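You operate a simulated robot arm through the tools that you are given. There is no shell and no other tool. Be economical: measure what you need, move in short steps, check, and stop when the job is done.

You run a simulated robot arm. Do the job below in one go: nothing can be reset, and whatever is moved stays where it is left.

JOB
Put the test tile marked "Yastorin" from the machine bench top on the clear middle of the machine bench and the test tile marked "Gricato" on the middle part of the machine bench. Take the spirit level and put it on the belt at the end stop. Take the empty steel tin and leave it on top of the green saucer. Open the grey drawer, take the small white block from the drawer under the belt and put it on top of the glossy blue side plate, then shut the drawer. Any order will do.

Only the result counts: the job must be done as asked and must still hold three seconds after the hand-in. Knocking over, shifting, dropping, spilling or breaking anything else fails it.

ROBOT AND FRAMES
A 7-joint arm with a fingered hand on a trunk, on a base that drives. Base frame: it is fixed to the floor where the robot stands at the start and does not move with it; the origin is under the middle of the robot, x ahead of it, y to its left, z up; the surface under the hand at the start is at about z = 0.88. Units: m, rad, N and s.
With the tool pointing down near the work surface it reaches from about 0.26 to 0.7 m from the robot's upright axis, wherever it stands. Its first joint turns from -2.897 to 2.897 rad. Places, roughly: belt at the end stop [-3.8, -1.5, 0.8]; clear middle of the machine bench [0.6, -0.6, 0.9]; empty steel tin (6x13x5 cm) [-2.8, -3.9, 0.2]; glossy blue side plate (19x19x4 cm) [-4.7, -1.5, 0.8]; green saucer (15x15x4 cm) [-5.1, -4.2, 0.8]; grey drawer [-3.9, -1.6, 0.3]; middle part of the machine bench [0.6, -0.6, 0.9]; small white block (5x5x5 cm) [-3.8, -1.6, 0.3]; spirit level (19x4x5 cm) [-3, -3.9, 0.2]; test tile [0.5, 0, 1]. Payload 4 kg.
The tool frame sits at the grasp point between the pads (the TCP): z along the fingers, y along the line on which they close. The tips reach 0.026 m beyond it. Largest opening 0.148 m; the body of the gripper starts 0.073 m behind the TCP. The gripper is a hand of 3 fingers: y runs from the thumb to the fingers, the wrist lies at [0, 0, -0.239] in the tool frame, and closing takes about 1.5 s.
Orientation is that of the tool frame in the base frame, as a unit quaternion [x, y, z, w]. With the fingers straight down and closing along the base's y, the tool's x points along the base's -x, its y along +y and its z along -z.

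CONTROLS
- The arm moves only by the tool drive_tool. Its argument "commands" is a list that holds one entry, the list of rows, each a list of 6 numbers: the shift along the tool's x, y, z in m, then the turn, a rotation vector about the tool's x, y, z in rad. In form: [[[tx, ty, tz, rx, ry, rz], ...]]. A call has 1 to 10 rows; each row shifts and turns the commanded pose from where the row before left it, along the tool's axes as they then stand. "gripper" is the finger opening in m, from 0 to 0.148, set as the call begins (left out, the last holds). A row lasts 0.2 s, in which the tool goes at most 0.05 m and 0.15 rad; a call with a longer step from one row to the next is refused whole, and so is a gripper value outside its range. Where a pose cannot be reached the arm comes as near as it can. A force on the tool above 40 N (or 10 N above the force at the start of the call, whichever is more), or a blocked arm, ends the call early, and 0.2 s more pass. Each finger travels about 0.072 m/s and halts on what it meets, pressing with about 25 N; the grip force reading is that of the motor and also rises with nothing between the fingers. The clock runs only during rows and for 0.2 s after the last one: add rows that do not move to give the fingers time. The reply holds the time, the measured pose of the TCP, the force on the tool along the base axes, the opening and the grip force, in the units named above and with some noise, with the torque about the TCP (base axes, N m) and any sound that the robot's microphone picked up, and new pictures: "pictures" is both (left out), scene, wrist or none.
- Cameras (640 x 400 px; columns grow to the right, rows downward): "scene" is now at [0.011, 0.1163, 1.4774]; the picture's right is [-0.43, -0.90, 0.00], its down [-0.67, 0.32, -0.67] and it looks along [0.61, -0.29, -0.74] (base axes); focal length 278 px, centre (320, 200). "wrist" rides on the gripper at [0.068, -0.039, -0.09] in the tool frame; the picture's right is [0.50, 0.87, 0.00], its down [-0.66, 0.38, -0.65] and it looks along [-0.57, 0.33, 0.76] (tool axes); focal length 222 px, centre (320, 200). There is no depth. A picture from a camera that has moved, and an enlarged one, comes with that camera's place and axes in the base frame and with its lens.
- lift_body(by): slides the trunk up (or, below 0, down) by that many m; the arm and the scene camera ride with it, the base frame stays. It gives what a move gives, with no picture.
- drive_base(legs): drives the robot by 1 to 6 legs, each [ahead, left, turn to the left] in m, m and rad, along the robot's own axes; the way and the turn of a leg run together, so that a leg with both is an arc; at most 1.5 m and 3.142 rad a leg. The arm and the cameras ride along, it lands a little off, and it stops where it bumps. It gives what a move gives, and a new picture of the scene camera.
- curl_fingers(finger1, finger2, thumb_bend): sets how far each is bent, from 0 (flat) to 1 (curled in); at 0.3 the hand is open as for a grip, at 0.7 the pads meet at the TCP. One left out holds its place. A second passes; each finger stops where it meets its share of the squeeze, and holds until it gets a number again. A gripper value or a shape takes the hand back. It gives what a move gives, with no picture; readings hold the bend of each and the force on the fingers (four entries, about 0 where the hand has none), thumb and palm.
- grasp_type(shape): the hand has 3 fingers and takes this shape, open, in about a second: jaw (thumb against the fingers, like two jaws); tri (thumb and two fingers); tip (a fingertip pinch); poke (one finger out to press); point (the index stretched); flat (the hand flat); cup (the hand cupped); fist (a fist). The gripper value then closes the fingers along that shape, each until it touches; the sizes above hold for jaw. It gives what a move gives, with no picture.
- pan_tilt(pan, tilt): turns the head with the scene camera to pan (to the left, within 2.705 rad either way) and tilt (down, from -0.506 to 1.204), counted from straight ahead of the robot. It gives what a move gives, and a new picture of the scene camera.
- inspect(camera, box): a new picture of the part [left, top, right, bottom] of that camera's present view, enlarged. The clock stands still meanwhile.
- hand_in(): hands the job in; it is judged then, once.

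Go step by step. Nothing tells you exact positions but the pictures and the camera data: compare them with the known pose of the tool, close in by small moves and look again before you grip or let go. The budget is 186 turns and 260 pictures, counting those below and the enlarged ones. Unless the task says otherwise, let go and move clear before handing in.

The tools are called after ">>>" as a command line: name --argument value ..., lists and objects as JSON in quotes. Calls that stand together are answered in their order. drive_tool: Moves the arm, as the interface text tells. Its arguments: {"type":"object","properties":{"commands":{"type":"array","items":{"type":"array","items":{"type":"array","items":{"type":"number"}}}},"gripper":{"type":"number"},"pictures":{"type":"string","enum":["both","scene","wrist","none"]}},"required":["commands"]} The other tools are called the same way: lift_body (by) slides the trunk up or down; grasp_type (shape) gives the hand a shape; curl_fingers (finger1, finger2, thumb_bend) moves the fingers one by one; drive_base (legs) drives the base; pan_tilt (pan, tilt) turns the head that bears the scene camera; inspect (camera, box) takes an enlarged picture of a part of a camera's view; hand_in () hands the job in.

At the start:

```text
time_s: 0.0
ee_pos: [0.3721, -0.1351, 1.1403]
tool_rot: [0.0, 1.0, 0.001, 0.0]
contact_force: [-0.1, 0.8, 0.3]
moment: [-0.01, 0.0, 0.01]
opening: 0.1481
grip_force: 0.0
shape: jaw
bend: [0.3, 0.3, 0.3]
finger forces: [0.1, 0.1, 0.0, 0.0, 0.0, 0.1]
trunk travel left (down, up): [-0.45, 0.14]
robot x, y, heading: [-0.0019, 0.0004, 0.005]
head pan, tilt: [-0.445, 0.833]
```

scene: 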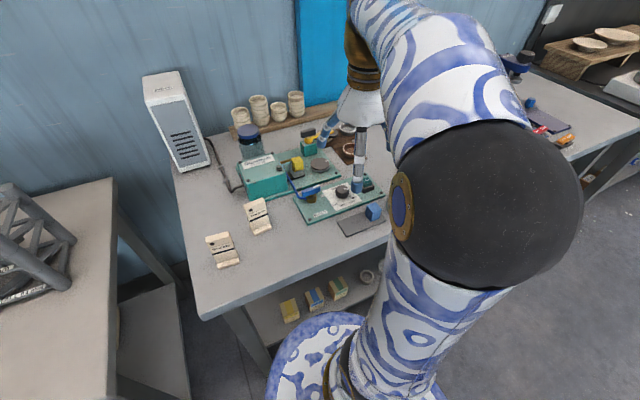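
wrist: 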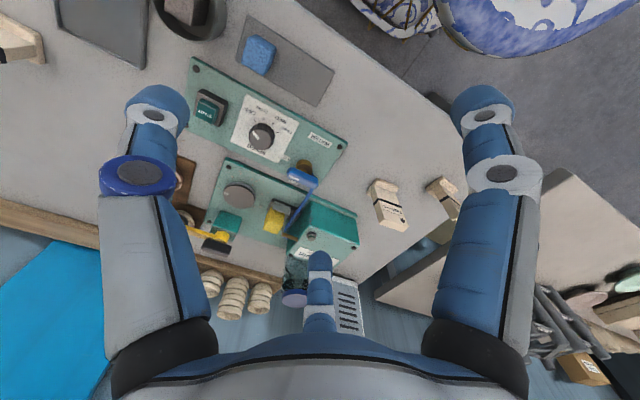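

I see the machine bench with two cream-coloured tiles on the left. I'll enlarge them to read the marks, and look around.

>>> inspect --camera "scene" --box '[190, 180, 290, 280]'

>>> pan_tilt --pan -0.9 --tilt 0.7

>>> pan_tilt --pan 0.1 --tilt 0.8

```text
4.00 times, centred on (240, 230) of scene
camera zoom: at [0.011, 0.1163, 1.4774], right [-0.43, -0.9, 0.0], down [-0.67, 0.32, -0.67], along [0.61, -0.29, -0.74], focal length 1113 px, centre (640, 80)
```

zoom: 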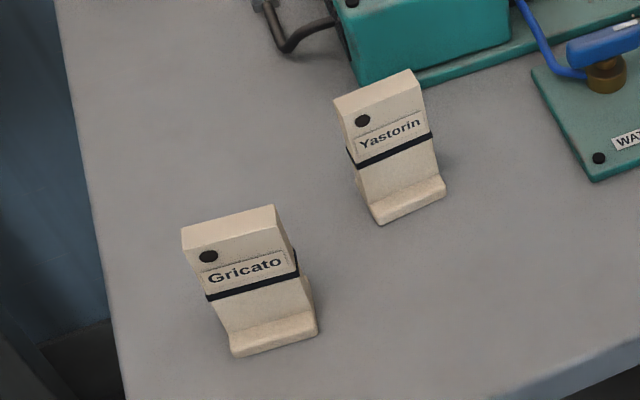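

```text
time_s: 0.9
ee_pos: [0.3723, -0.1338, 1.1392]
tool_rot: [0.0, 1.0, 0.0, 0.0]
contact_force: [-0.2, -0.1, -0.1]
moment: [0.01, -0.04, 0.01]
opening: 0.1482
grip_force: 0.1
shape: jaw
bend: [0.3, 0.3, 0.3]
finger forces: [0.0, 0.1, 0.0, 0.1, 0.0, 0.0]
trunk travel left (down, up): [-0.45, 0.14]
robot x, y, heading: [-0.0014, -0.0029, -0.001]
head pan, tilt: [-0.901, 0.7]
camera scene: at [-0.0075, 0.0839, 1.4884], right [-0.78, -0.62, 0.0], down [-0.4, 0.5, -0.76], along [0.48, -0.6, -0.64], focal length 278 px, centre (320, 200)
```

scene: 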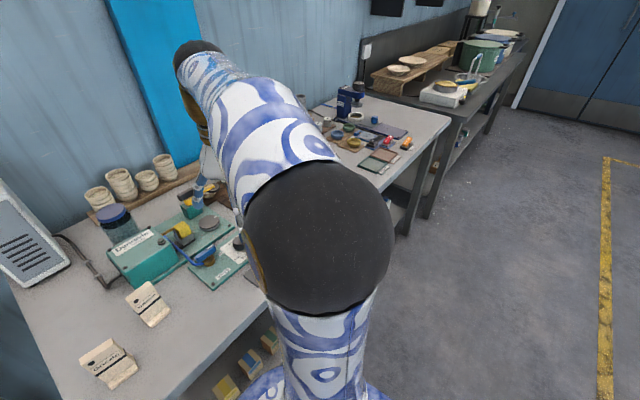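

```text
time_s: 2.2
ee_pos: [0.3725, -0.1346, 1.1395]
tool_rot: [0.0, 1.0, 0.001, 0.0]
contact_force: [0.1, -0.3, 1.3]
moment: [-0.04, 0.0, 0.01]
opening: 0.1478
grip_force: 0.0
shape: jaw
bend: [0.3, 0.3, 0.3]
finger forces: [0.1, 0.1, 0.1, 0.1, 0.1, 0.1]
trunk travel left (down, up): [-0.45, 0.14]
robot x, y, heading: [-0.001, 0.0034, 0.0]
head pan, tilt: [0.099, 0.799]
camera scene: at [0.02, 0.1583, 1.4801], right [0.1, -1.0, 0.0], down [-0.71, -0.07, -0.7], along [0.69, 0.07, -0.72], focal length 278 px, centre (320, 200)
```

scene: 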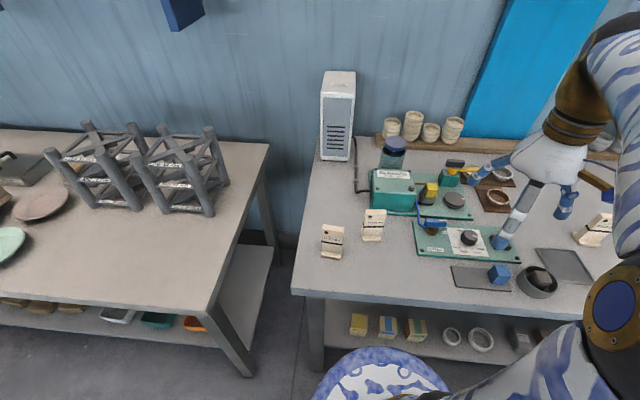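

Yastorin stands at about (0.46, 0.06) and Gricato at about (0.40, 0.17). Next I look at the middle of the bench, so I drive to the right.

>>> drive_base --legs '[[0, -0.5, 0]]'

>>> pan_tilt --pan -0.9 --tilt 0.7

```text
time_s: 5.1
ee_pos: [0.371, -0.6323, 1.1401]
tool_rot: [0.002, 1.0, 0.0, 0.0]
contact_force: [-0.4, -0.5, -0.1]
moment: [0.0, 0.04, -0.03]
opening: 0.1476
grip_force: 0.0
shape: jaw
bend: [0.3, 0.3, 0.3]
finger forces: [0.0, 0.1, 0.0, 0.1, 0.0, 0.1]
trunk travel left (down, up): [-0.45, 0.14]
robot x, y, heading: [0.0012, -0.4944, -0.005]
head pan, tilt: [0.099, 0.799]
camera scene: at [0.0197, -0.3373, 1.4801], right [0.1, -1.0, 0.0], down [-0.71, -0.07, -0.7], along [0.69, 0.07, -0.72], focal length 278 px, centre (320, 200)
```

scene: 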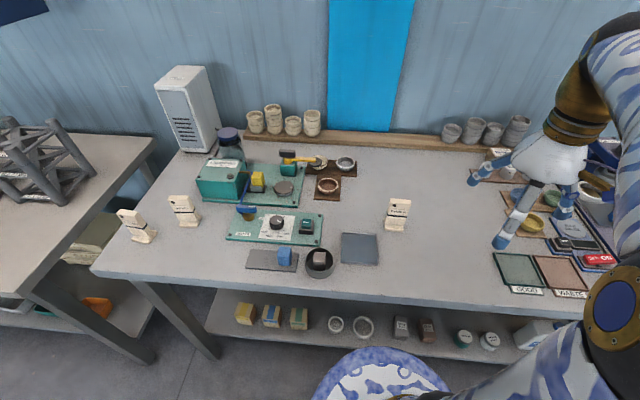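

```text
time_s: 6.4
ee_pos: [0.3719, -0.632, 1.1404]
tool_rot: [0.002, 1.0, -0.001, 0.0]
contact_force: [0.0, -0.1, -0.7]
moment: [0.0, 0.0, 0.01]
opening: 0.148
grip_force: 0.0
shape: jaw
bend: [0.3, 0.3, 0.3]
finger forces: [0.0, 0.1, 0.0, 0.0, 0.0, 0.0]
trunk travel left (down, up): [-0.45, 0.14]
robot x, y, heading: [0.0024, -0.4944, -0.003]
head pan, tilt: [-0.901, 0.7]
camera scene: at [-0.0081, -0.4116, 1.4884], right [-0.79, -0.62, 0.0], down [-0.4, 0.51, -0.76], along [0.47, -0.6, -0.64], focal length 278 px, centre (320, 200)
```

scene: 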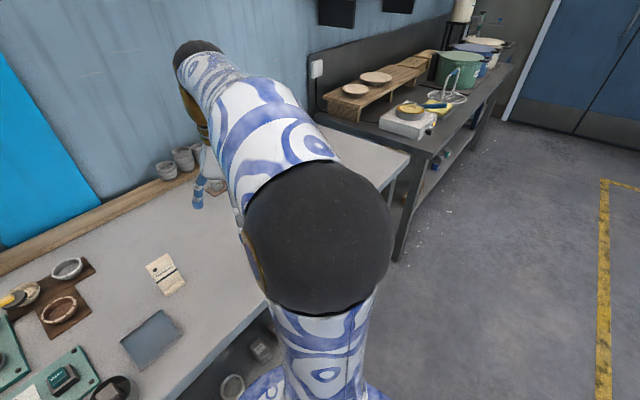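

The clear middle lies around (0.55, -0.6), with a third tile near its edge. I read that tile and check the two others closely.

>>> pan_tilt --pan 0.0 --tilt 0.8

>>> inspect --camera "scene" --box '[320, 170, 420, 240]'

>>> inspect --camera "scene" --box '[280, 120, 560, 300]'

```text
time_s: 7.6
ee_pos: [0.3707, -0.6316, 1.1403]
tool_rot: [0.002, 1.0, 0.0, 0.0]
contact_force: [0.0, 0.1, 0.5]
moment: [-0.01, 0.04, 0.0]
opening: 0.1481
grip_force: 0.1
shape: jaw
bend: [0.3, 0.3, 0.3]
finger forces: [0.1, 0.0, 0.0, 0.1, 0.0, 0.1]
trunk travel left (down, up): [-0.45, 0.14]
robot x, y, heading: [-0.0013, -0.4956, -0.008]
head pan, tilt: [0.0, 0.799]
camera scene: at [0.02, -0.3452, 1.4801], right [0.0, -1.0, 0.0], down [-0.72, 0.0, -0.7], along [0.7, 0.0, -0.72], focal length 278 px, centre (320, 200)
```

scene: 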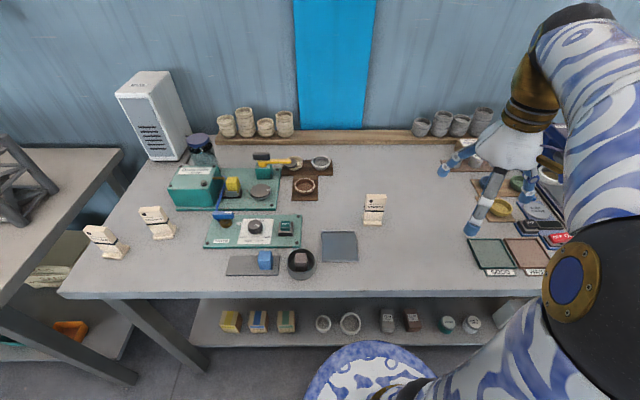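

```text
5.71 times, centred on (370, 205) of scene
camera zoom: at [0.02, -0.3452, 1.4801], right [0.0, -1.0, 0.0], down [-0.72, 0.0, -0.7], along [0.7, 0.0, -0.72], focal length 1590 px, centre (34, 171)
```

zoom: 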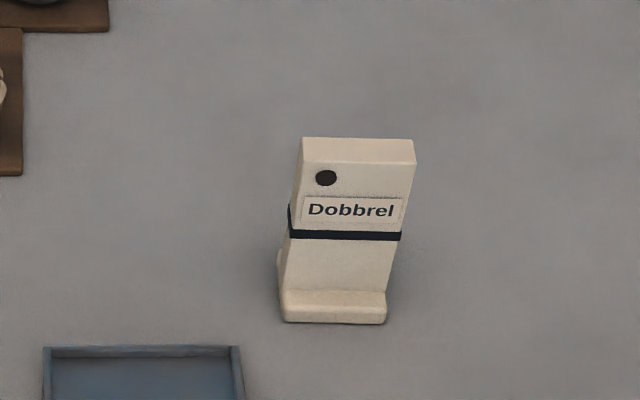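

```text
2.22 times, centred on (420, 210) of scene
camera zoom: at [0.02, -0.3452, 1.4801], right [0.0, -1.0, 0.0], down [-0.72, 0.0, -0.7], along [0.7, 0.0, -0.72], focal length 618 px, centre (98, 178)
```

zoom: 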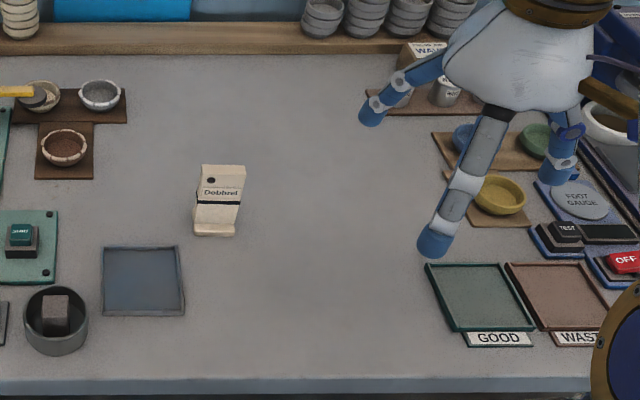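

The third tile says Dobbrel and stays put. I check how the hand closes in free air while driving back to the left.

>>> drive_tool --commands '[[[0, 0, 0, 0, 0, 0], [0, 0, 0, 0, 0, 0], [0, 0, 0, 0, 0, 0], [0, 0, 0, 0, 0, 0], [0, 0, 0, 0, 0, 0], [0, 0, 0, 0, 0, 0]]]' --gripper 0.05 --pictures "both"

>>> drive_base --legs '[[0, 0.5, 0]]'

```text
time_s: 9.0
ee_pos: [0.3704, -0.6315, 1.1402]
tool_rot: [0.002, 1.0, 0.0, 0.0]
contact_force: [0.3, -0.7, 0.3]
moment: [-0.01, 0.01, -0.02]
opening: 0.0503
grip_force: 0.0
shape: jaw
bend: [0.77, 0.77, 0.7]
finger forces: [0.0, 0.0, 0.1, 0.0, 0.0, 0.0]
trunk travel left (down, up): [-0.45, 0.14]
robot x, y, heading: [-0.0016, -0.4995, -0.004]
head pan, tilt: [0.0, 0.799]
camera scene: at [0.02, -0.3452, 1.4801], right [0.0, -1.0, 0.0], down [-0.72, 0.0, -0.7], along [0.7, 0.0, -0.72], focal length 278 px, centre (320, 200)
camera wrist: at [0.3024, -0.6711, 1.2301], right [-0.5, 0.87, 0.0], down [0.66, 0.38, 0.65], along [0.57, 0.32, -0.76], focal length 222 px, centre (320, 200)
```

scene: 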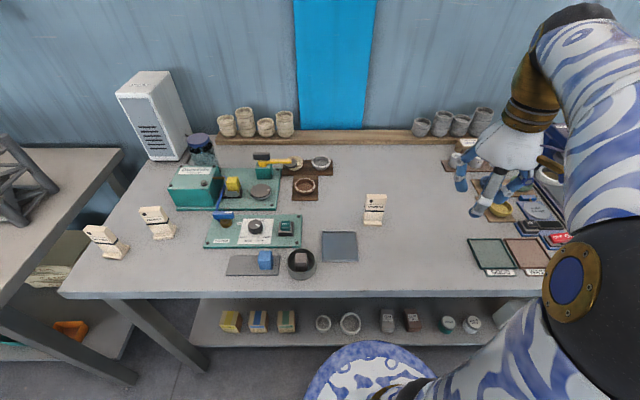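
wrist: 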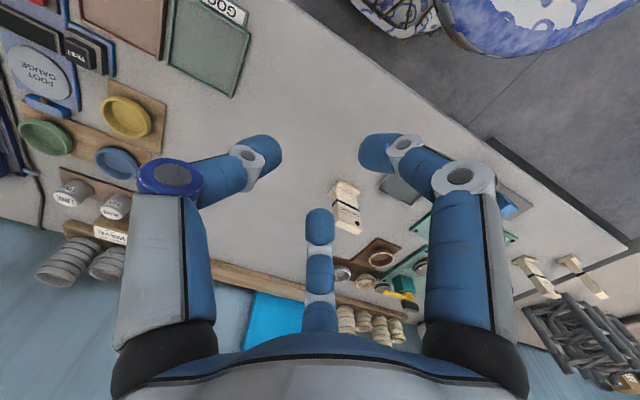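

```text
time_s: 11.9
ee_pos: [0.3745, -0.1408, 1.1407]
tool_rot: [0.008, 1.0, 0.001, 0.0]
contact_force: [0.2, -0.2, 0.2]
moment: [-0.01, 0.01, 0.01]
opening: 0.0503
grip_force: 0.0
shape: jaw
bend: [0.77, 0.77, 0.7]
finger forces: [0.0, 0.1, 0.0, 0.0, 0.0, 0.0]
trunk travel left (down, up): [-0.45, 0.14]
robot x, y, heading: [0.0026, 0.0026, -0.013]
head pan, tilt: [0.0, 0.799]
camera scene: at [0.027, 0.1505, 1.4801], right [-0.02, -1.0, 0.0], down [-0.72, 0.01, -0.7], along [0.7, -0.01, -0.72], focal length 278 px, centre (320, 200)
```

scene: 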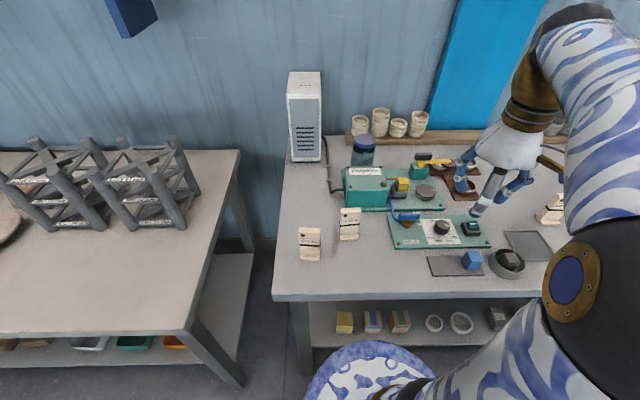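

The three fingers close toward a centre at 120° steps. I try the "tip" and "tri" shapes in the air to see which pinches across a flat tile.

>>> grasp_type --shape "tip"

>>> drive_tool --commands '[[[0, 0, 0, 0, 0, 0]]]' --pictures "wrist"

>>> drive_tool --commands '[[[0, 0, 0, 0, 0, 0], [0, 0, 0, 0, 0, 0], [0, 0, 0, 0, 0, 0], [0, 0, 0, 0, 0, 0], [0, 0, 0, 0, 0, 0], [0, 0, 0, 0, 0, 0]]]' --gripper 0.05 --pictures "wrist"

>>> grasp_type --shape "tri"

>>> drive_tool --commands '[[[0, 0, 0, 0, 0, 0], [0, 0, 0, 0, 0, 0], [0, 0, 0, 0, 0, 0], [0, 0, 0, 0, 0, 0], [0, 0, 0, 0, 0, 0], [0, 0, 0, 0, 0, 0]]]' --gripper 0.05 --pictures "wrist"

>>> grasp_type --shape "jaw"

>>> drive_tool --commands '[[[0, 0, 0, 0, 0, 0], [0, 0, 0, 0, 0, 0], [0, 0, 0, 0, 0, 0], [0, 0, 0, 0, 0, 0], [0, 0, 0, 0, 0, 0], [0, 0, 0, 0, 0, 0]]]' --gripper 0.02 --pictures "wrist"

```text
time_s: 12.8
ee_pos: [0.3737, -0.1412, 1.1404]
tool_rot: [0.007, 1.0, 0.0, 0.001]
contact_force: [-0.2, 0.1, -0.2]
moment: [-0.02, -0.01, -0.01]
opening: 0.1479
grip_force: 0.0
shape: tip
bend: [0.3, 0.3, 0.3]
finger forces: [0.1, 0.1, 0.1, 0.0, 0.1, 0.0]
trunk travel left (down, up): [-0.45, 0.14]
robot x, y, heading: [0.0048, -0.0004, -0.015]
head pan, tilt: [0.0, 0.799]
```

```text
time_s: 13.2
ee_pos: [0.3745, -0.1407, 1.1408]
tool_rot: [0.008, 1.0, 0.0, 0.001]
contact_force: [0.1, 1.2, -0.3]
moment: [0.01, -0.01, -0.01]
opening: 0.1478
grip_force: 0.1
shape: tip
bend: [0.3, 0.3, 0.3]
finger forces: [0.0, 0.0, 0.0, 0.0, 0.0, 0.0]
trunk travel left (down, up): [-0.45, 0.14]
robot x, y, heading: [0.0031, 0.002, -0.023]
head pan, tilt: [0.0, 0.799]
camera wrist: at [0.3051, -0.1793, 1.2301], right [-0.49, 0.87, 0.0], down [0.66, 0.37, 0.65], along [0.57, 0.32, -0.76], focal length 222 px, centre (320, 200)
```

wrist: 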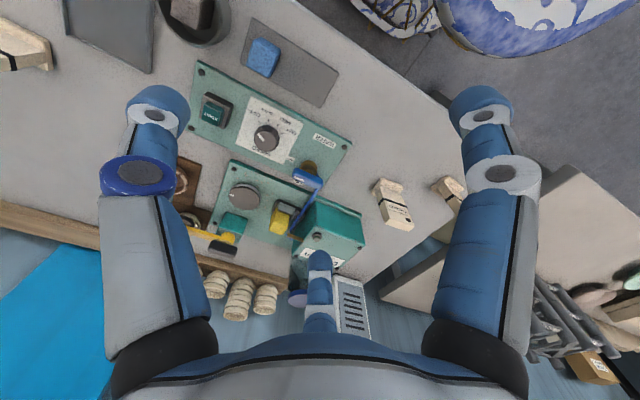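

```text
time_s: 14.6
ee_pos: [0.3742, -0.1408, 1.1402]
tool_rot: [0.007, 1.0, 0.0, 0.0]
contact_force: [-0.6, -0.1, 0.3]
moment: [-0.03, 0.01, -0.01]
opening: 0.0505
grip_force: 0.0
shape: tip
bend: [0.77, 0.77, 0.7]
finger forces: [0.0, 0.0, 0.0, 0.0, 0.1, 0.0]
trunk travel left (down, up): [-0.45, 0.14]
robot x, y, heading: [0.0056, 0.0001, -0.016]
head pan, tilt: [0.0, 0.799]
camera wrist: at [0.3051, -0.1793, 1.2301], right [-0.49, 0.87, 0.0], down [0.66, 0.37, 0.65], along [0.57, 0.32, -0.76], focal length 222 px, centre (320, 200)
```

wrist: 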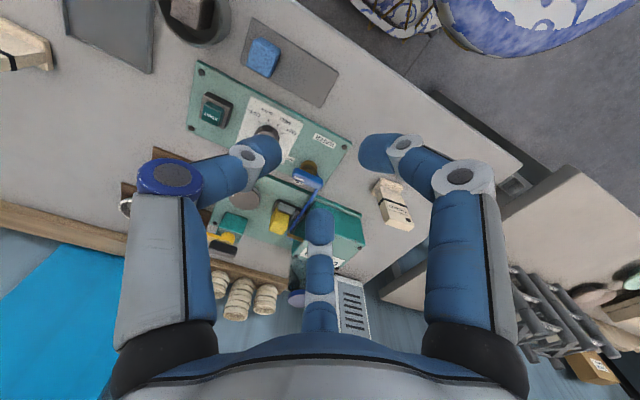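

```text
time_s: 15.5
ee_pos: [0.3728, -0.1409, 1.1393]
tool_rot: [0.007, 1.0, 0.0, 0.0]
contact_force: [-0.1, -0.6, 0.0]
moment: [0.02, 0.0, 0.0]
opening: 0.1479
grip_force: 0.1
shape: tri
bend: [0.3, 0.3, 0.3]
finger forces: [0.0, 0.0, 0.0, 0.1, 0.1, 0.0]
trunk travel left (down, up): [-0.45, 0.14]
robot x, y, heading: [0.0052, 0.0028, -0.017]
head pan, tilt: [0.0, 0.799]
```

```text
time_s: 16.9
ee_pos: [0.3732, -0.1415, 1.1398]
tool_rot: [0.007, 1.0, 0.0, 0.001]
contact_force: [-0.4, -1.4, 0.1]
moment: [0.01, 0.02, 0.02]
opening: 0.0503
grip_force: 0.0
shape: tri
bend: [0.77, 0.77, 0.7]
finger forces: [0.1, 0.0, 0.0, 0.0, 0.0, 0.1]
trunk travel left (down, up): [-0.45, 0.14]
robot x, y, heading: [0.005, -0.0003, -0.019]
head pan, tilt: [0.0, 0.799]
camera wrist: at [0.3051, -0.1793, 1.2301], right [-0.49, 0.87, 0.0], down [0.66, 0.37, 0.65], along [0.57, 0.32, -0.76], focal length 222 px, centre (320, 200)
```

wrist: 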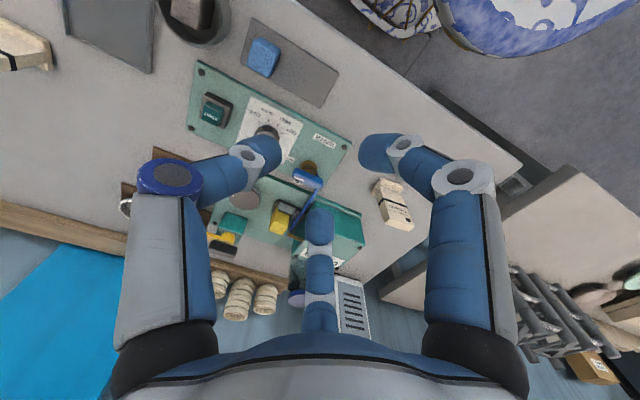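

```text
time_s: 17.8
ee_pos: [0.3739, -0.1399, 1.1407]
tool_rot: [0.008, 1.0, 0.0, 0.0]
contact_force: [0.1, -0.4, -0.6]
moment: [0.0, -0.03, 0.0]
opening: 0.1482
grip_force: 0.1
shape: jaw
bend: [0.3, 0.3, 0.3]
finger forces: [0.0, 0.0, 0.0, 0.0, 0.1, 0.0]
trunk travel left (down, up): [-0.45, 0.14]
robot x, y, heading: [0.0082, -0.0025, -0.02]
head pan, tilt: [0.0, 0.799]
```

```text
time_s: 19.2
ee_pos: [0.3748, -0.1405, 1.139]
tool_rot: [0.008, 1.0, 0.0, 0.001]
contact_force: [0.7, 0.1, 0.8]
moment: [-0.03, -0.02, -0.01]
opening: 0.0202
grip_force: 0.1
shape: jaw
bend: [0.74, 0.74, 0.7]
finger forces: [0.0, 0.0, 0.0, 0.1, 0.0, 0.0]
trunk travel left (down, up): [-0.45, 0.14]
robot x, y, heading: [0.0034, 0.0016, -0.016]
head pan, tilt: [0.0, 0.799]
camera wrist: at [0.3051, -0.1793, 1.2301], right [-0.49, 0.87, 0.0], down [0.66, 0.37, 0.65], along [0.57, 0.32, -0.76], focal length 222 px, centre (320, 200)
```

wrist: 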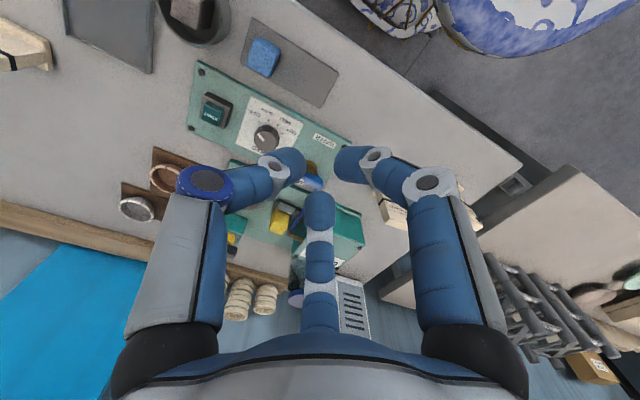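

All shapes close the same way; I'll use jaw with the closing line across the tile's width. Now I zoom in on both tiles from here.

>>> inspect --camera "scene" --box '[285, 195, 385, 270]'

>>> inspect --camera "wrist" --box '[360, 160, 500, 240]'

```text
5.33 times, centred on (335, 232) of scene
camera zoom: at [0.027, 0.1504, 1.4801], right [-0.02, -1.0, 0.0], down [-0.72, 0.01, -0.7], along [0.7, -0.01, -0.72], focal length 1484 px, centre (240, 27)
```

zoom: 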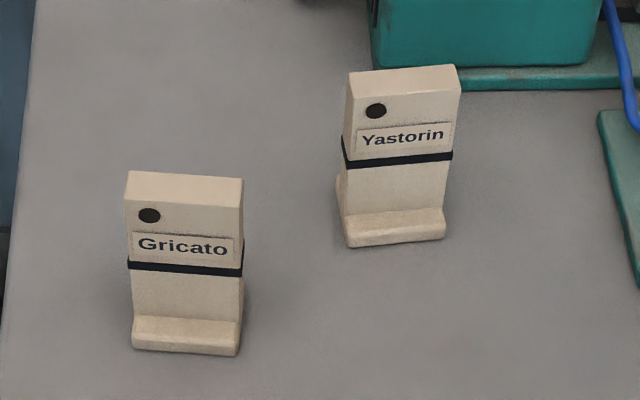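

```text
4.57 times, centred on (430, 200) of wrist
camera zoom: at [0.3051, -0.1793, 1.2301], right [-0.49, 0.87, 0.0], down [0.66, 0.37, 0.65], along [0.57, 0.32, -0.76], focal length 1015 px, centre (-183, 200)
```

zoom: 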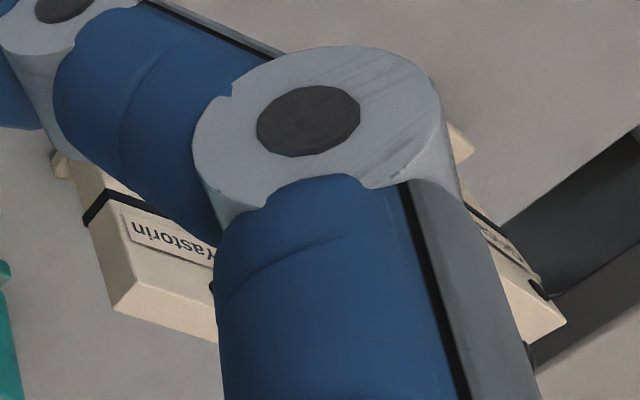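

Both tiles are about 5 cm wide, 10 cm tall and about 2 cm thick, with Yastorin centred near (0.48, 0.07) and turned about +5°. I move above it with the hand part-open.

>>> drive_tool --commands '[[[-0.0204, 0.0422, 0, 0, 0, 0], [-0.0204, 0.0422, 0, 0, 0, 0], [-0.0204, 0.0422, 0, 0, 0, 0], [-0.0204, 0.0422, 0, 0, 0, 0], [-0.0204, 0.0422, 0, 0, 0, 0], [0, 0, 0.03, 0, 0, -0.108], [0, 0, 0.03, 0, 0, 0], [0, 0, 0, 0, 0, 0]]]' --gripper 0.1 --pictures "both"

```text
time_s: 21.0
ee_pos: [0.4792, 0.0695, 1.08]
tool_rot: [-0.046, 0.999, 0.0, -0.001]
contact_force: [-0.2, -0.7, 0.3]
moment: [-0.03, -0.01, -0.03]
opening: 0.0997
grip_force: 0.1
shape: jaw
bend: [0.29, 0.29, 0.72]
finger forces: [0.0, 0.0, 0.0, 0.0, 0.0, 0.0]
trunk travel left (down, up): [-0.45, 0.14]
robot x, y, heading: [0.0059, 0.0003, -0.014]
head pan, tilt: [0.0, 0.799]
camera scene: at [0.0272, 0.1505, 1.4801], right [-0.02, -1.0, 0.0], down [-0.72, 0.01, -0.7], along [0.7, -0.01, -0.72], focal length 278 px, centre (320, 200)
camera wrist: at [0.4139, 0.0235, 1.1695], right [-0.58, 0.82, 0.0], down [0.62, 0.44, 0.65], along [0.53, 0.38, -0.76], focal length 222 px, centre (320, 200)
```

scene: 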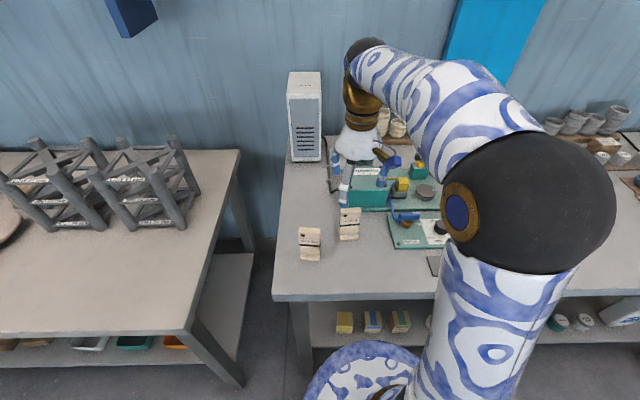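
wrist: 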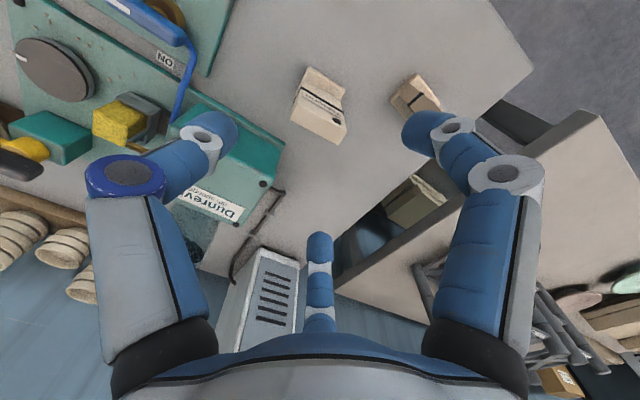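

The hand is over Yastorin. I enlarge the wrist view to refine the offset.

>>> inspect --camera "wrist" --box '[270, 50, 370, 150]'

```text
4.00 times, centred on (320, 100) of wrist
camera zoom: at [0.4139, 0.0235, 1.1695], right [-0.58, 0.82, 0.0], down [0.62, 0.44, 0.65], along [0.53, 0.38, -0.76], focal length 888 px, centre (320, 600)
```

zoom: 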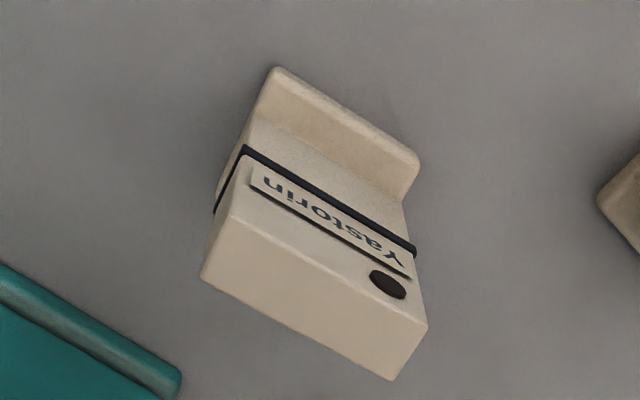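

The measured tile centre (0.478, 0.068) and its yaw match the tool to within 2 mm. I lower to grip height and close.

>>> drive_tool --commands '[[[0.0015, -0.002, 0.04, 0, 0, 0], [0, 0, 0.04, 0, 0, 0], [0, 0, 0.035, 0, 0, 0], [0, 0, 0.018, 0, 0, 0], [0, 0, 0, 0, 0, 0]]]' --pictures "wrist"

```text
time_s: 22.2
ee_pos: [0.4779, 0.0653, 0.9462]
tool_rot: [-0.045, 0.999, 0.0, 0.0]
contact_force: [0.3, -0.6, -0.7]
moment: [-0.02, 0.0, 0.03]
opening: 0.0995
grip_force: 0.1
shape: jaw
bend: [0.29, 0.29, 0.72]
finger forces: [0.0, 0.0, 0.0, 0.1, 0.0, 0.0]
trunk travel left (down, up): [-0.45, 0.14]
robot x, y, heading: [0.002, 0.0, -0.017]
head pan, tilt: [0.0, 0.799]
camera wrist: at [0.4146, 0.0197, 1.0363], right [-0.58, 0.82, 0.0], down [0.62, 0.44, 0.65], along [0.53, 0.38, -0.76], focal length 222 px, centre (320, 200)
```

wrist: 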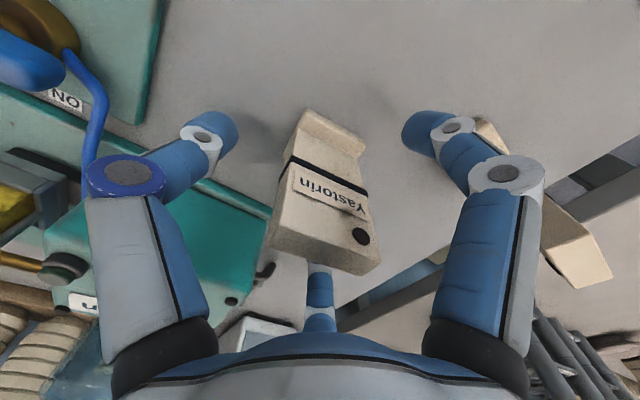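

>>> drive_tool --commands '[[[0, 0, 0, 0, 0, 0], [0, 0, 0, 0, 0, 0], [0, 0, 0, 0, 0, 0], [0, 0, 0, 0, 0, 0], [0, 0, 0, 0, 0, 0], [0, 0, 0, 0, 0, 0], [0, 0, 0, 0, 0, 0], [0, 0, 0, 0, 0, 0]]]' --gripper 0.03 --pictures "wrist"

```text
time_s: 24.0
ee_pos: [0.4792, 0.0654, 0.9469]
tool_rot: [-0.046, 0.999, 0.001, 0.0]
contact_force: [-0.7, -0.8, -0.7]
moment: [0.04, -0.01, 0.0]
opening: 0.0307
grip_force: 0.1
shape: jaw
bend: [0.75, 0.75, 0.7]
finger forces: [0.0, 0.0, 0.2, 0.0, 0.3, 0.0]
trunk travel left (down, up): [-0.45, 0.14]
robot x, y, heading: [0.0062, -0.0047, -0.013]
head pan, tilt: [0.0, 0.799]
camera wrist: at [0.4146, 0.0196, 1.0367], right [-0.58, 0.82, 0.0], down [0.62, 0.44, 0.65], along [0.53, 0.38, -0.76], focal length 222 px, centre (320, 200)
```

wrist: 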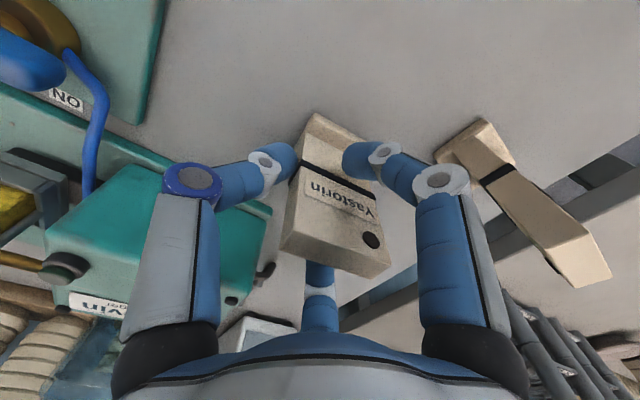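

>>> drive_tool --commands '[[[0, 0, 0, 0, 0, 0], [0, 0, 0, 0, 0, 0], [0, 0, 0, 0, 0, 0], [0, 0, 0, 0, 0, 0], [0, 0, 0, 0, 0, 0], [0, 0, 0, 0, 0, 0]]]' --gripper 0.0 --pictures "wrist"

```text
time_s: 25.4
ee_pos: [0.4793, 0.0653, 0.9462]
tool_rot: [-0.045, 0.999, -0.001, 0.0]
contact_force: [-0.3, 0.7, -0.2]
moment: [-0.02, -0.01, -0.02]
opening: 0.0139
grip_force: 25.3
shape: jaw
bend: [0.73, 0.73, 0.7]
finger forces: [19.1, 19.5, 0.1, 0.1, 21.8, 0.0]
trunk travel left (down, up): [-0.45, 0.14]
robot x, y, heading: [0.0056, 0.0006, -0.022]
head pan, tilt: [0.0, 0.799]
camera wrist: at [0.4146, 0.0197, 1.0367], right [-0.58, 0.82, 0.0], down [0.62, 0.44, 0.65], along [0.53, 0.38, -0.76], focal length 222 px, centre (320, 200)
```

wrist: 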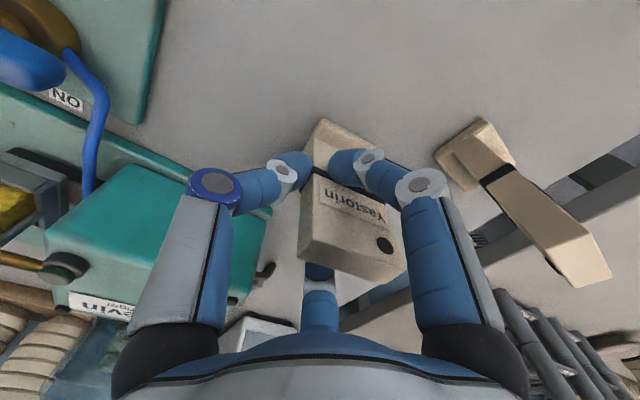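

Yastorin is gripped by all three fingers, having slid about a centimetre. I lift it straight up.

>>> drive_tool --commands '[[[0, 0, -0.02, 0, 0, 0], [0, 0, -0.03, 0, 0, 0], [0, 0, -0.04, 0, 0, 0], [0, 0, -0.04, 0, 0, 0], [0, 0, -0.04, 0, 0, 0], [0, 0, -0.03, 0, 0, 0], [0, 0, 0, 0, 0, 0]]]' --pictures "both"

```text
time_s: 27.0
ee_pos: [0.4784, 0.0671, 1.1479]
tool_rot: [-0.045, 0.999, -0.001, 0.001]
contact_force: [0.6, 1.5, -0.1]
moment: [0.01, -0.01, 0.0]
opening: 0.0141
grip_force: 25.4
shape: jaw
bend: [0.73, 0.73, 0.7]
finger forces: [19.3, 19.5, 0.0, 0.1, 21.2, 0.0]
trunk travel left (down, up): [-0.45, 0.14]
robot x, y, heading: [0.0052, -0.0017, -0.015]
head pan, tilt: [0.0, 0.799]
camera scene: at [0.0272, 0.1504, 1.4801], right [-0.02, -1.0, 0.0], down [-0.72, 0.01, -0.7], along [0.7, -0.01, -0.72], focal length 278 px, centre (320, 200)
camera wrist: at [0.4137, 0.0211, 1.2379], right [-0.58, 0.82, 0.0], down [0.62, 0.44, 0.65], along [0.53, 0.38, -0.76], focal length 222 px, centre (320, 200)
```

scene: 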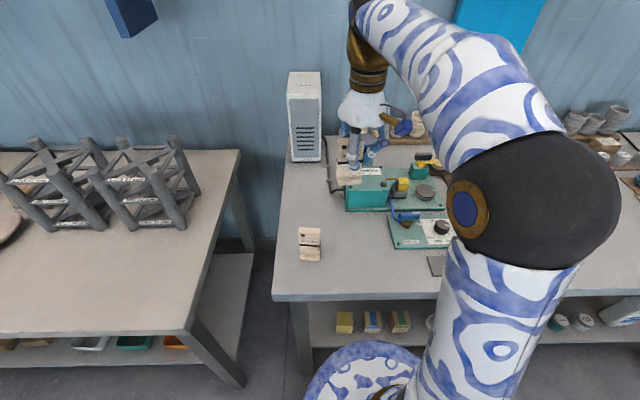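
wrist: 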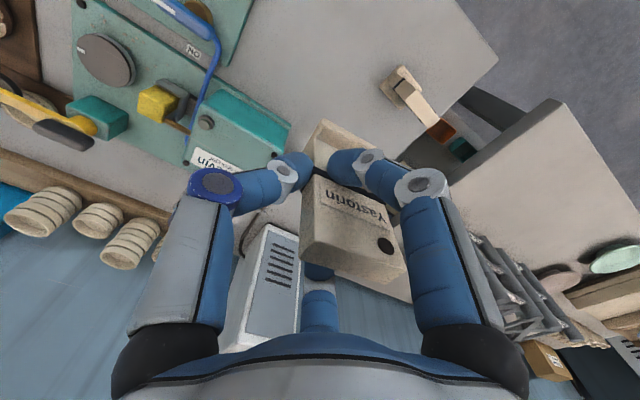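

Held firmly and high enough to clear everything on the bench. I drive right toward the clear middle.

>>> drive_base --legs '[[0, -0.7, 0]]'

>>> pan_tilt --pan 0.1 --tilt 0.8

```text
time_s: 30.8
ee_pos: [0.467, -0.6343, 1.1467]
tool_rot: [-0.046, 0.999, 0.001, 0.0]
contact_force: [0.1, 0.2, -1.7]
moment: [-0.02, -0.04, 0.04]
opening: 0.0138
grip_force: 25.3
shape: jaw
bend: [0.73, 0.73, 0.7]
finger forces: [19.2, 19.6, 0.0, 0.1, 21.1, 0.0]
trunk travel left (down, up): [-0.45, 0.14]
robot x, y, heading: [-0.0074, -0.7042, -0.016]
head pan, tilt: [0.0, 0.799]
camera scene: at [0.0156, -0.5516, 1.4801], right [-0.02, -1.0, 0.0], down [-0.72, 0.01, -0.7], along [0.7, -0.01, -0.72], focal length 278 px, centre (320, 200)
```

scene: 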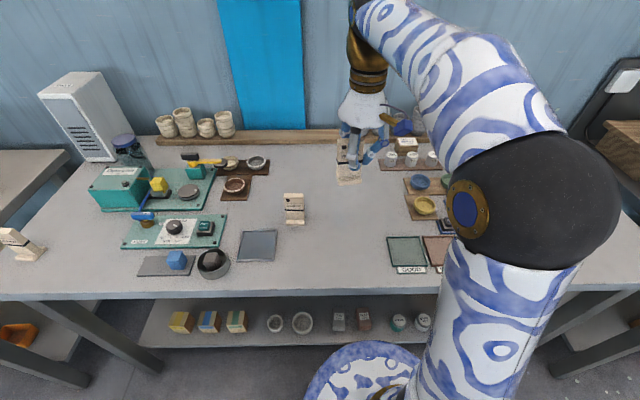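

```text
time_s: 31.5
ee_pos: [0.4667, -0.6345, 1.1468]
tool_rot: [-0.046, 0.999, 0.0, 0.0]
contact_force: [0.1, -0.2, -1.3]
moment: [0.01, -0.06, -0.01]
opening: 0.0138
grip_force: 24.5
shape: jaw
bend: [0.73, 0.73, 0.7]
finger forces: [19.3, 19.5, 0.0, 0.0, 21.2, 0.0]
trunk travel left (down, up): [-0.45, 0.14]
robot x, y, heading: [-0.007, -0.7039, -0.014]
head pan, tilt: [0.099, 0.799]
camera scene: at [0.0154, -0.5436, 1.4801], right [0.08, -1.0, 0.0], down [-0.71, -0.06, -0.7], along [0.69, 0.06, -0.72], focal length 278 px, centre (320, 200)
```

scene: 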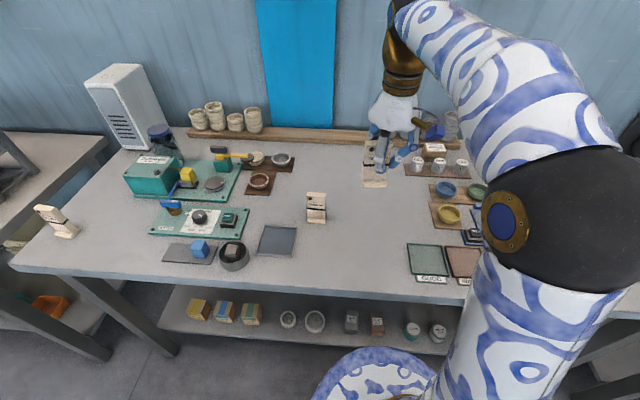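

The clear middle spans y −0.52 to −0.74. I extend to x = 0.64 and lower most of the way.

>>> drive_tool --commands '[[[-0.0431, -0.004, 0, 0, 0, 0], [-0.0431, -0.004, 0, 0, 0, 0], [-0.0431, -0.004, 0, 0, 0, 0], [-0.0431, -0.004, 0, 0, 0, 0], [0, 0, 0.04, 0, 0, 0], [0, 0, 0.04, 0, 0, 0], [0, 0, 0.04, 0, 0, 0], [0, 0, 0.03, 0, 0, 0], [0, 0, 0.02, 0, 0, 0], [0, 0, 0, 0, 0, 0]]]' --pictures "both"

```text
time_s: 33.7
ee_pos: [0.6138, -0.6503, 0.9592]
tool_rot: [-0.046, 0.999, 0.0, 0.001]
contact_force: [-0.1, -0.1, -1.2]
moment: [0.0, -0.01, 0.01]
opening: 0.0133
grip_force: 25.5
shape: jaw
bend: [0.73, 0.73, 0.69]
finger forces: [19.0, 19.7, 0.0, 0.0, 20.5, 0.0]
out of reach, approached as far as the arm can: row 4
trunk travel left (down, up): [-0.45, 0.14]
robot x, y, heading: [-0.0074, -0.701, -0.01]
head pan, tilt: [0.099, 0.799]
camera scene: at [0.0155, -0.5435, 1.4801], right [0.08, -1.0, 0.0], down [-0.71, -0.06, -0.7], along [0.69, 0.06, -0.72], focal length 278 px, centre (320, 200)
camera wrist: at [0.5484, -0.6965, 1.0494], right [-0.58, 0.82, 0.0], down [0.62, 0.44, 0.65], along [0.53, 0.38, -0.76], focal length 222 px, centre (320, 200)
```

scene: 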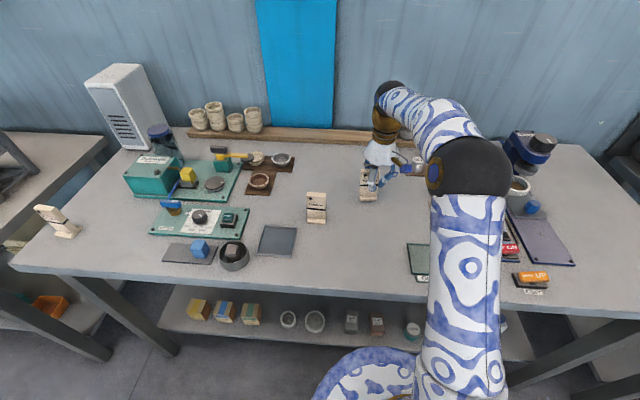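
wrist: 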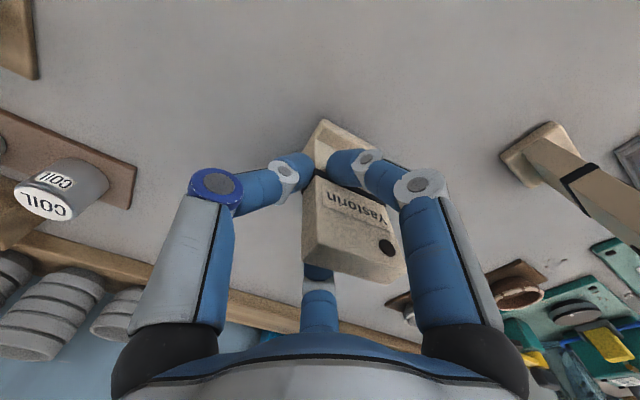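

Position (0.61, -0.64) is clear all around. I lower the last centimetre and release.

>>> drive_tool --commands '[[[0, 0, 0.006, 0, 0, 0], [0, 0, 0.0055, 0, 0, 0], [0, 0, 0, 0, 0, 0]]]' --pictures "none"

```text
time_s: 34.5
ee_pos: [0.6118, -0.6502, 0.9486]
tool_rot: [-0.046, 0.999, -0.001, 0.0]
contact_force: [0.7, -0.3, -1.1]
moment: [-0.05, 0.0, -0.01]
opening: 0.0134
grip_force: 25.2
shape: jaw
bend: [0.73, 0.73, 0.69]
finger forces: [19.0, 19.6, 0.1, 0.0, 20.4, 0.0]
trunk travel left (down, up): [-0.45, 0.14]
robot x, y, heading: [-0.0052, -0.7014, -0.018]
head pan, tilt: [0.099, 0.799]
```

>>> drive_tool --commands '[[[0, 0, 0.002, 0, 0, 0], [0, 0, 0, 0, 0, 0]]]' --pictures "none"

```text
time_s: 35.1
ee_pos: [0.6122, -0.6518, 0.946]
tool_rot: [-0.046, 0.999, 0.0, 0.0]
contact_force: [-0.8, -0.2, -0.6]
moment: [-0.01, -0.02, 0.0]
opening: 0.0136
grip_force: 25.3
shape: jaw
bend: [0.73, 0.74, 0.69]
finger forces: [19.3, 19.9, 0.0, 0.0, 21.0, 0.0]
trunk travel left (down, up): [-0.45, 0.14]
robot x, y, heading: [-0.0053, -0.7012, -0.016]
head pan, tilt: [0.099, 0.799]
```

>>> drive_tool --commands '[[[0, 0, 0.0015, 0, 0, 0], [0, 0, 0, 0, 0, 0]]]' --pictures "none"

>>> drive_tool --commands '[[[0, 0, 0, 0, 0, 0], [0, 0, 0, 0, 0, 0], [0, 0, 0, 0, 0, 0], [0, 0, 0, 0, 0, 0], [0, 0, 0, 0, 0, 0], [0, 0, 0, 0, 0, 0]]]' --gripper 0.1 --pictures "wrist"

```text
time_s: 35.7
ee_pos: [0.6106, -0.6519, 0.9448]
tool_rot: [-0.046, 0.999, -0.001, -0.001]
contact_force: [0.6, -1.5, 1.6]
moment: [0.02, -0.01, 0.0]
opening: 0.0136
grip_force: 25.2
shape: jaw
bend: [0.73, 0.74, 0.69]
finger forces: [19.6, 20.6, 0.0, 0.0, 21.7, 0.0]
trunk travel left (down, up): [-0.45, 0.14]
robot x, y, heading: [-0.0065, -0.7014, -0.013]
head pan, tilt: [0.099, 0.799]
```

```text
time_s: 37.1
ee_pos: [0.6119, -0.6512, 0.9445]
tool_rot: [-0.046, 0.999, 0.0, 0.0]
contact_force: [-0.7, -0.1, 1.0]
moment: [0.0, 0.0, 0.0]
opening: 0.0998
grip_force: 0.0
shape: jaw
bend: [0.29, 0.29, 0.72]
finger forces: [0.0, 0.0, 0.0, 0.0, 0.1, 0.1]
trunk travel left (down, up): [-0.45, 0.14]
robot x, y, heading: [-0.0062, -0.6993, -0.018]
head pan, tilt: [0.099, 0.799]
camera wrist: at [0.547, -0.6969, 1.0348], right [-0.58, 0.82, 0.0], down [0.62, 0.44, 0.65], along [0.53, 0.38, -0.76], focal length 222 px, centre (320, 200)
```

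wrist: 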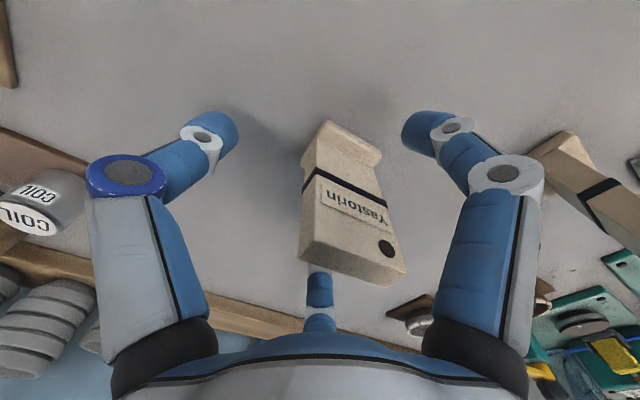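

Yastorin stands upright. I rise, retract, and drive back for Gricato.

>>> drive_tool --commands '[[[0, 0, -0.03, 0, 0, 0], [0, 0, -0.04, 0, 0, 0], [0, 0, -0.045, 0, 0, 0], [0, 0, -0.045, 0, 0, 0], [0, 0, -0.04, 0, 0, 0], [0.045, 0, 0, 0, 0, 0], [0.045, 0, 0, 0, 0, 0], [0.045, 0, 0, 0, 0, 0], [0.04, 0, 0, 0, 0, 0]]]' --pictures "scene"

>>> drive_base --legs '[[0, 0.75, 0]]'

```text
time_s: 39.1
ee_pos: [0.4302, -0.6705, 1.1282]
tool_rot: [-0.046, 0.999, 0.0, 0.002]
contact_force: [-0.2, 0.0, -0.6]
moment: [-0.01, 0.0, 0.01]
opening: 0.0999
grip_force: 0.0
shape: jaw
bend: [0.29, 0.29, 0.72]
finger forces: [0.0, 0.1, 0.0, 0.0, 0.0, 0.0]
out of reach, approached as far as the arm can: row 5
trunk travel left (down, up): [-0.45, 0.14]
robot x, y, heading: [-0.0063, -0.7013, -0.012]
head pan, tilt: [0.099, 0.799]
camera scene: at [0.0148, -0.5435, 1.4801], right [0.08, -1.0, 0.0], down [-0.71, -0.06, -0.7], along [0.7, 0.06, -0.72], focal length 278 px, centre (320, 200)
```

scene: 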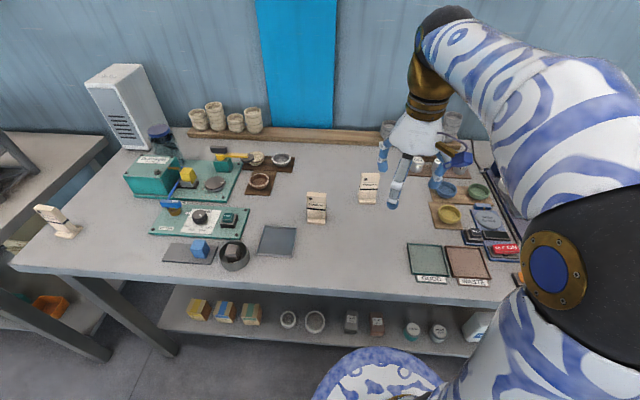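

```text
time_s: 43.2
ee_pos: [0.4404, 0.0879, 1.1288]
tool_rot: [-0.05, 0.999, -0.001, 0.0]
contact_force: [0.0, -0.4, 0.7]
moment: [0.0, 0.0, -0.01]
opening: 0.0994
grip_force: 0.0
shape: jaw
bend: [0.29, 0.29, 0.72]
finger forces: [0.1, 0.0, 0.0, 0.0, 0.1, 0.0]
trunk travel left (down, up): [-0.45, 0.14]
robot x, y, heading: [0.0043, 0.0523, -0.009]
head pan, tilt: [0.099, 0.799]
camera scene: at [0.0236, 0.2118, 1.4801], right [0.09, -1.0, 0.0], down [-0.71, -0.06, -0.7], along [0.69, 0.06, -0.72], focal length 278 px, centre (320, 200)
```

scene: 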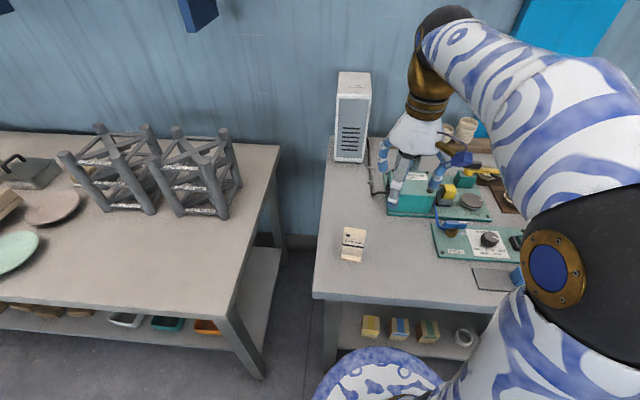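

Yastorin stands fine in the middle. Now I move above Gricato at about (0.42, 0.17) and turn to its yaw.

>>> drive_tool --commands '[[[0.006, 0.041, 0, 0, 0, 0], [0.006, 0.041, 0, 0, 0, 0], [0, 0, 0, 0, 0, 0.107], [0, 0, 0, 0, 0, 0.106], [0, 0, 0.025, 0, 0, 0], [0, 0, 0.025, 0, 0, 0], [0, 0, 0, 0, 0, 0]]]' --pictures "none"

>>> inspect --camera "wrist" --box '[270, 50, 370, 150]'

```text
time_s: 44.8
ee_pos: [0.4197, 0.1663, 1.0784]
tool_rot: [0.057, 0.998, 0.0, -0.001]
contact_force: [0.5, 0.2, 0.1]
moment: [0.01, 0.02, 0.0]
opening: 0.0999
grip_force: 0.1
shape: jaw
bend: [0.29, 0.29, 0.72]
finger forces: [0.1, 0.1, 0.1, 0.0, 0.1, 0.0]
trunk travel left (down, up): [-0.45, 0.14]
robot x, y, heading: [0.0021, 0.052, -0.004]
head pan, tilt: [0.099, 0.799]
```

```text
4.00 times, centred on (320, 100) of wrist
camera zoom: at [0.347, 0.1343, 1.1686], right [-0.4, 0.92, 0.0], down [0.69, 0.3, 0.65], along [0.6, 0.26, -0.76], focal length 888 px, centre (320, 600)
```

zoom: 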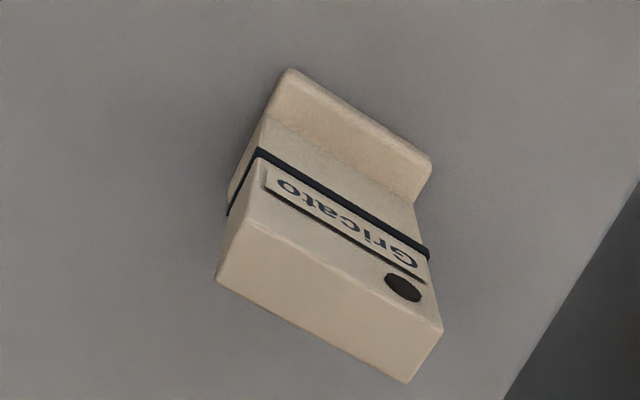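

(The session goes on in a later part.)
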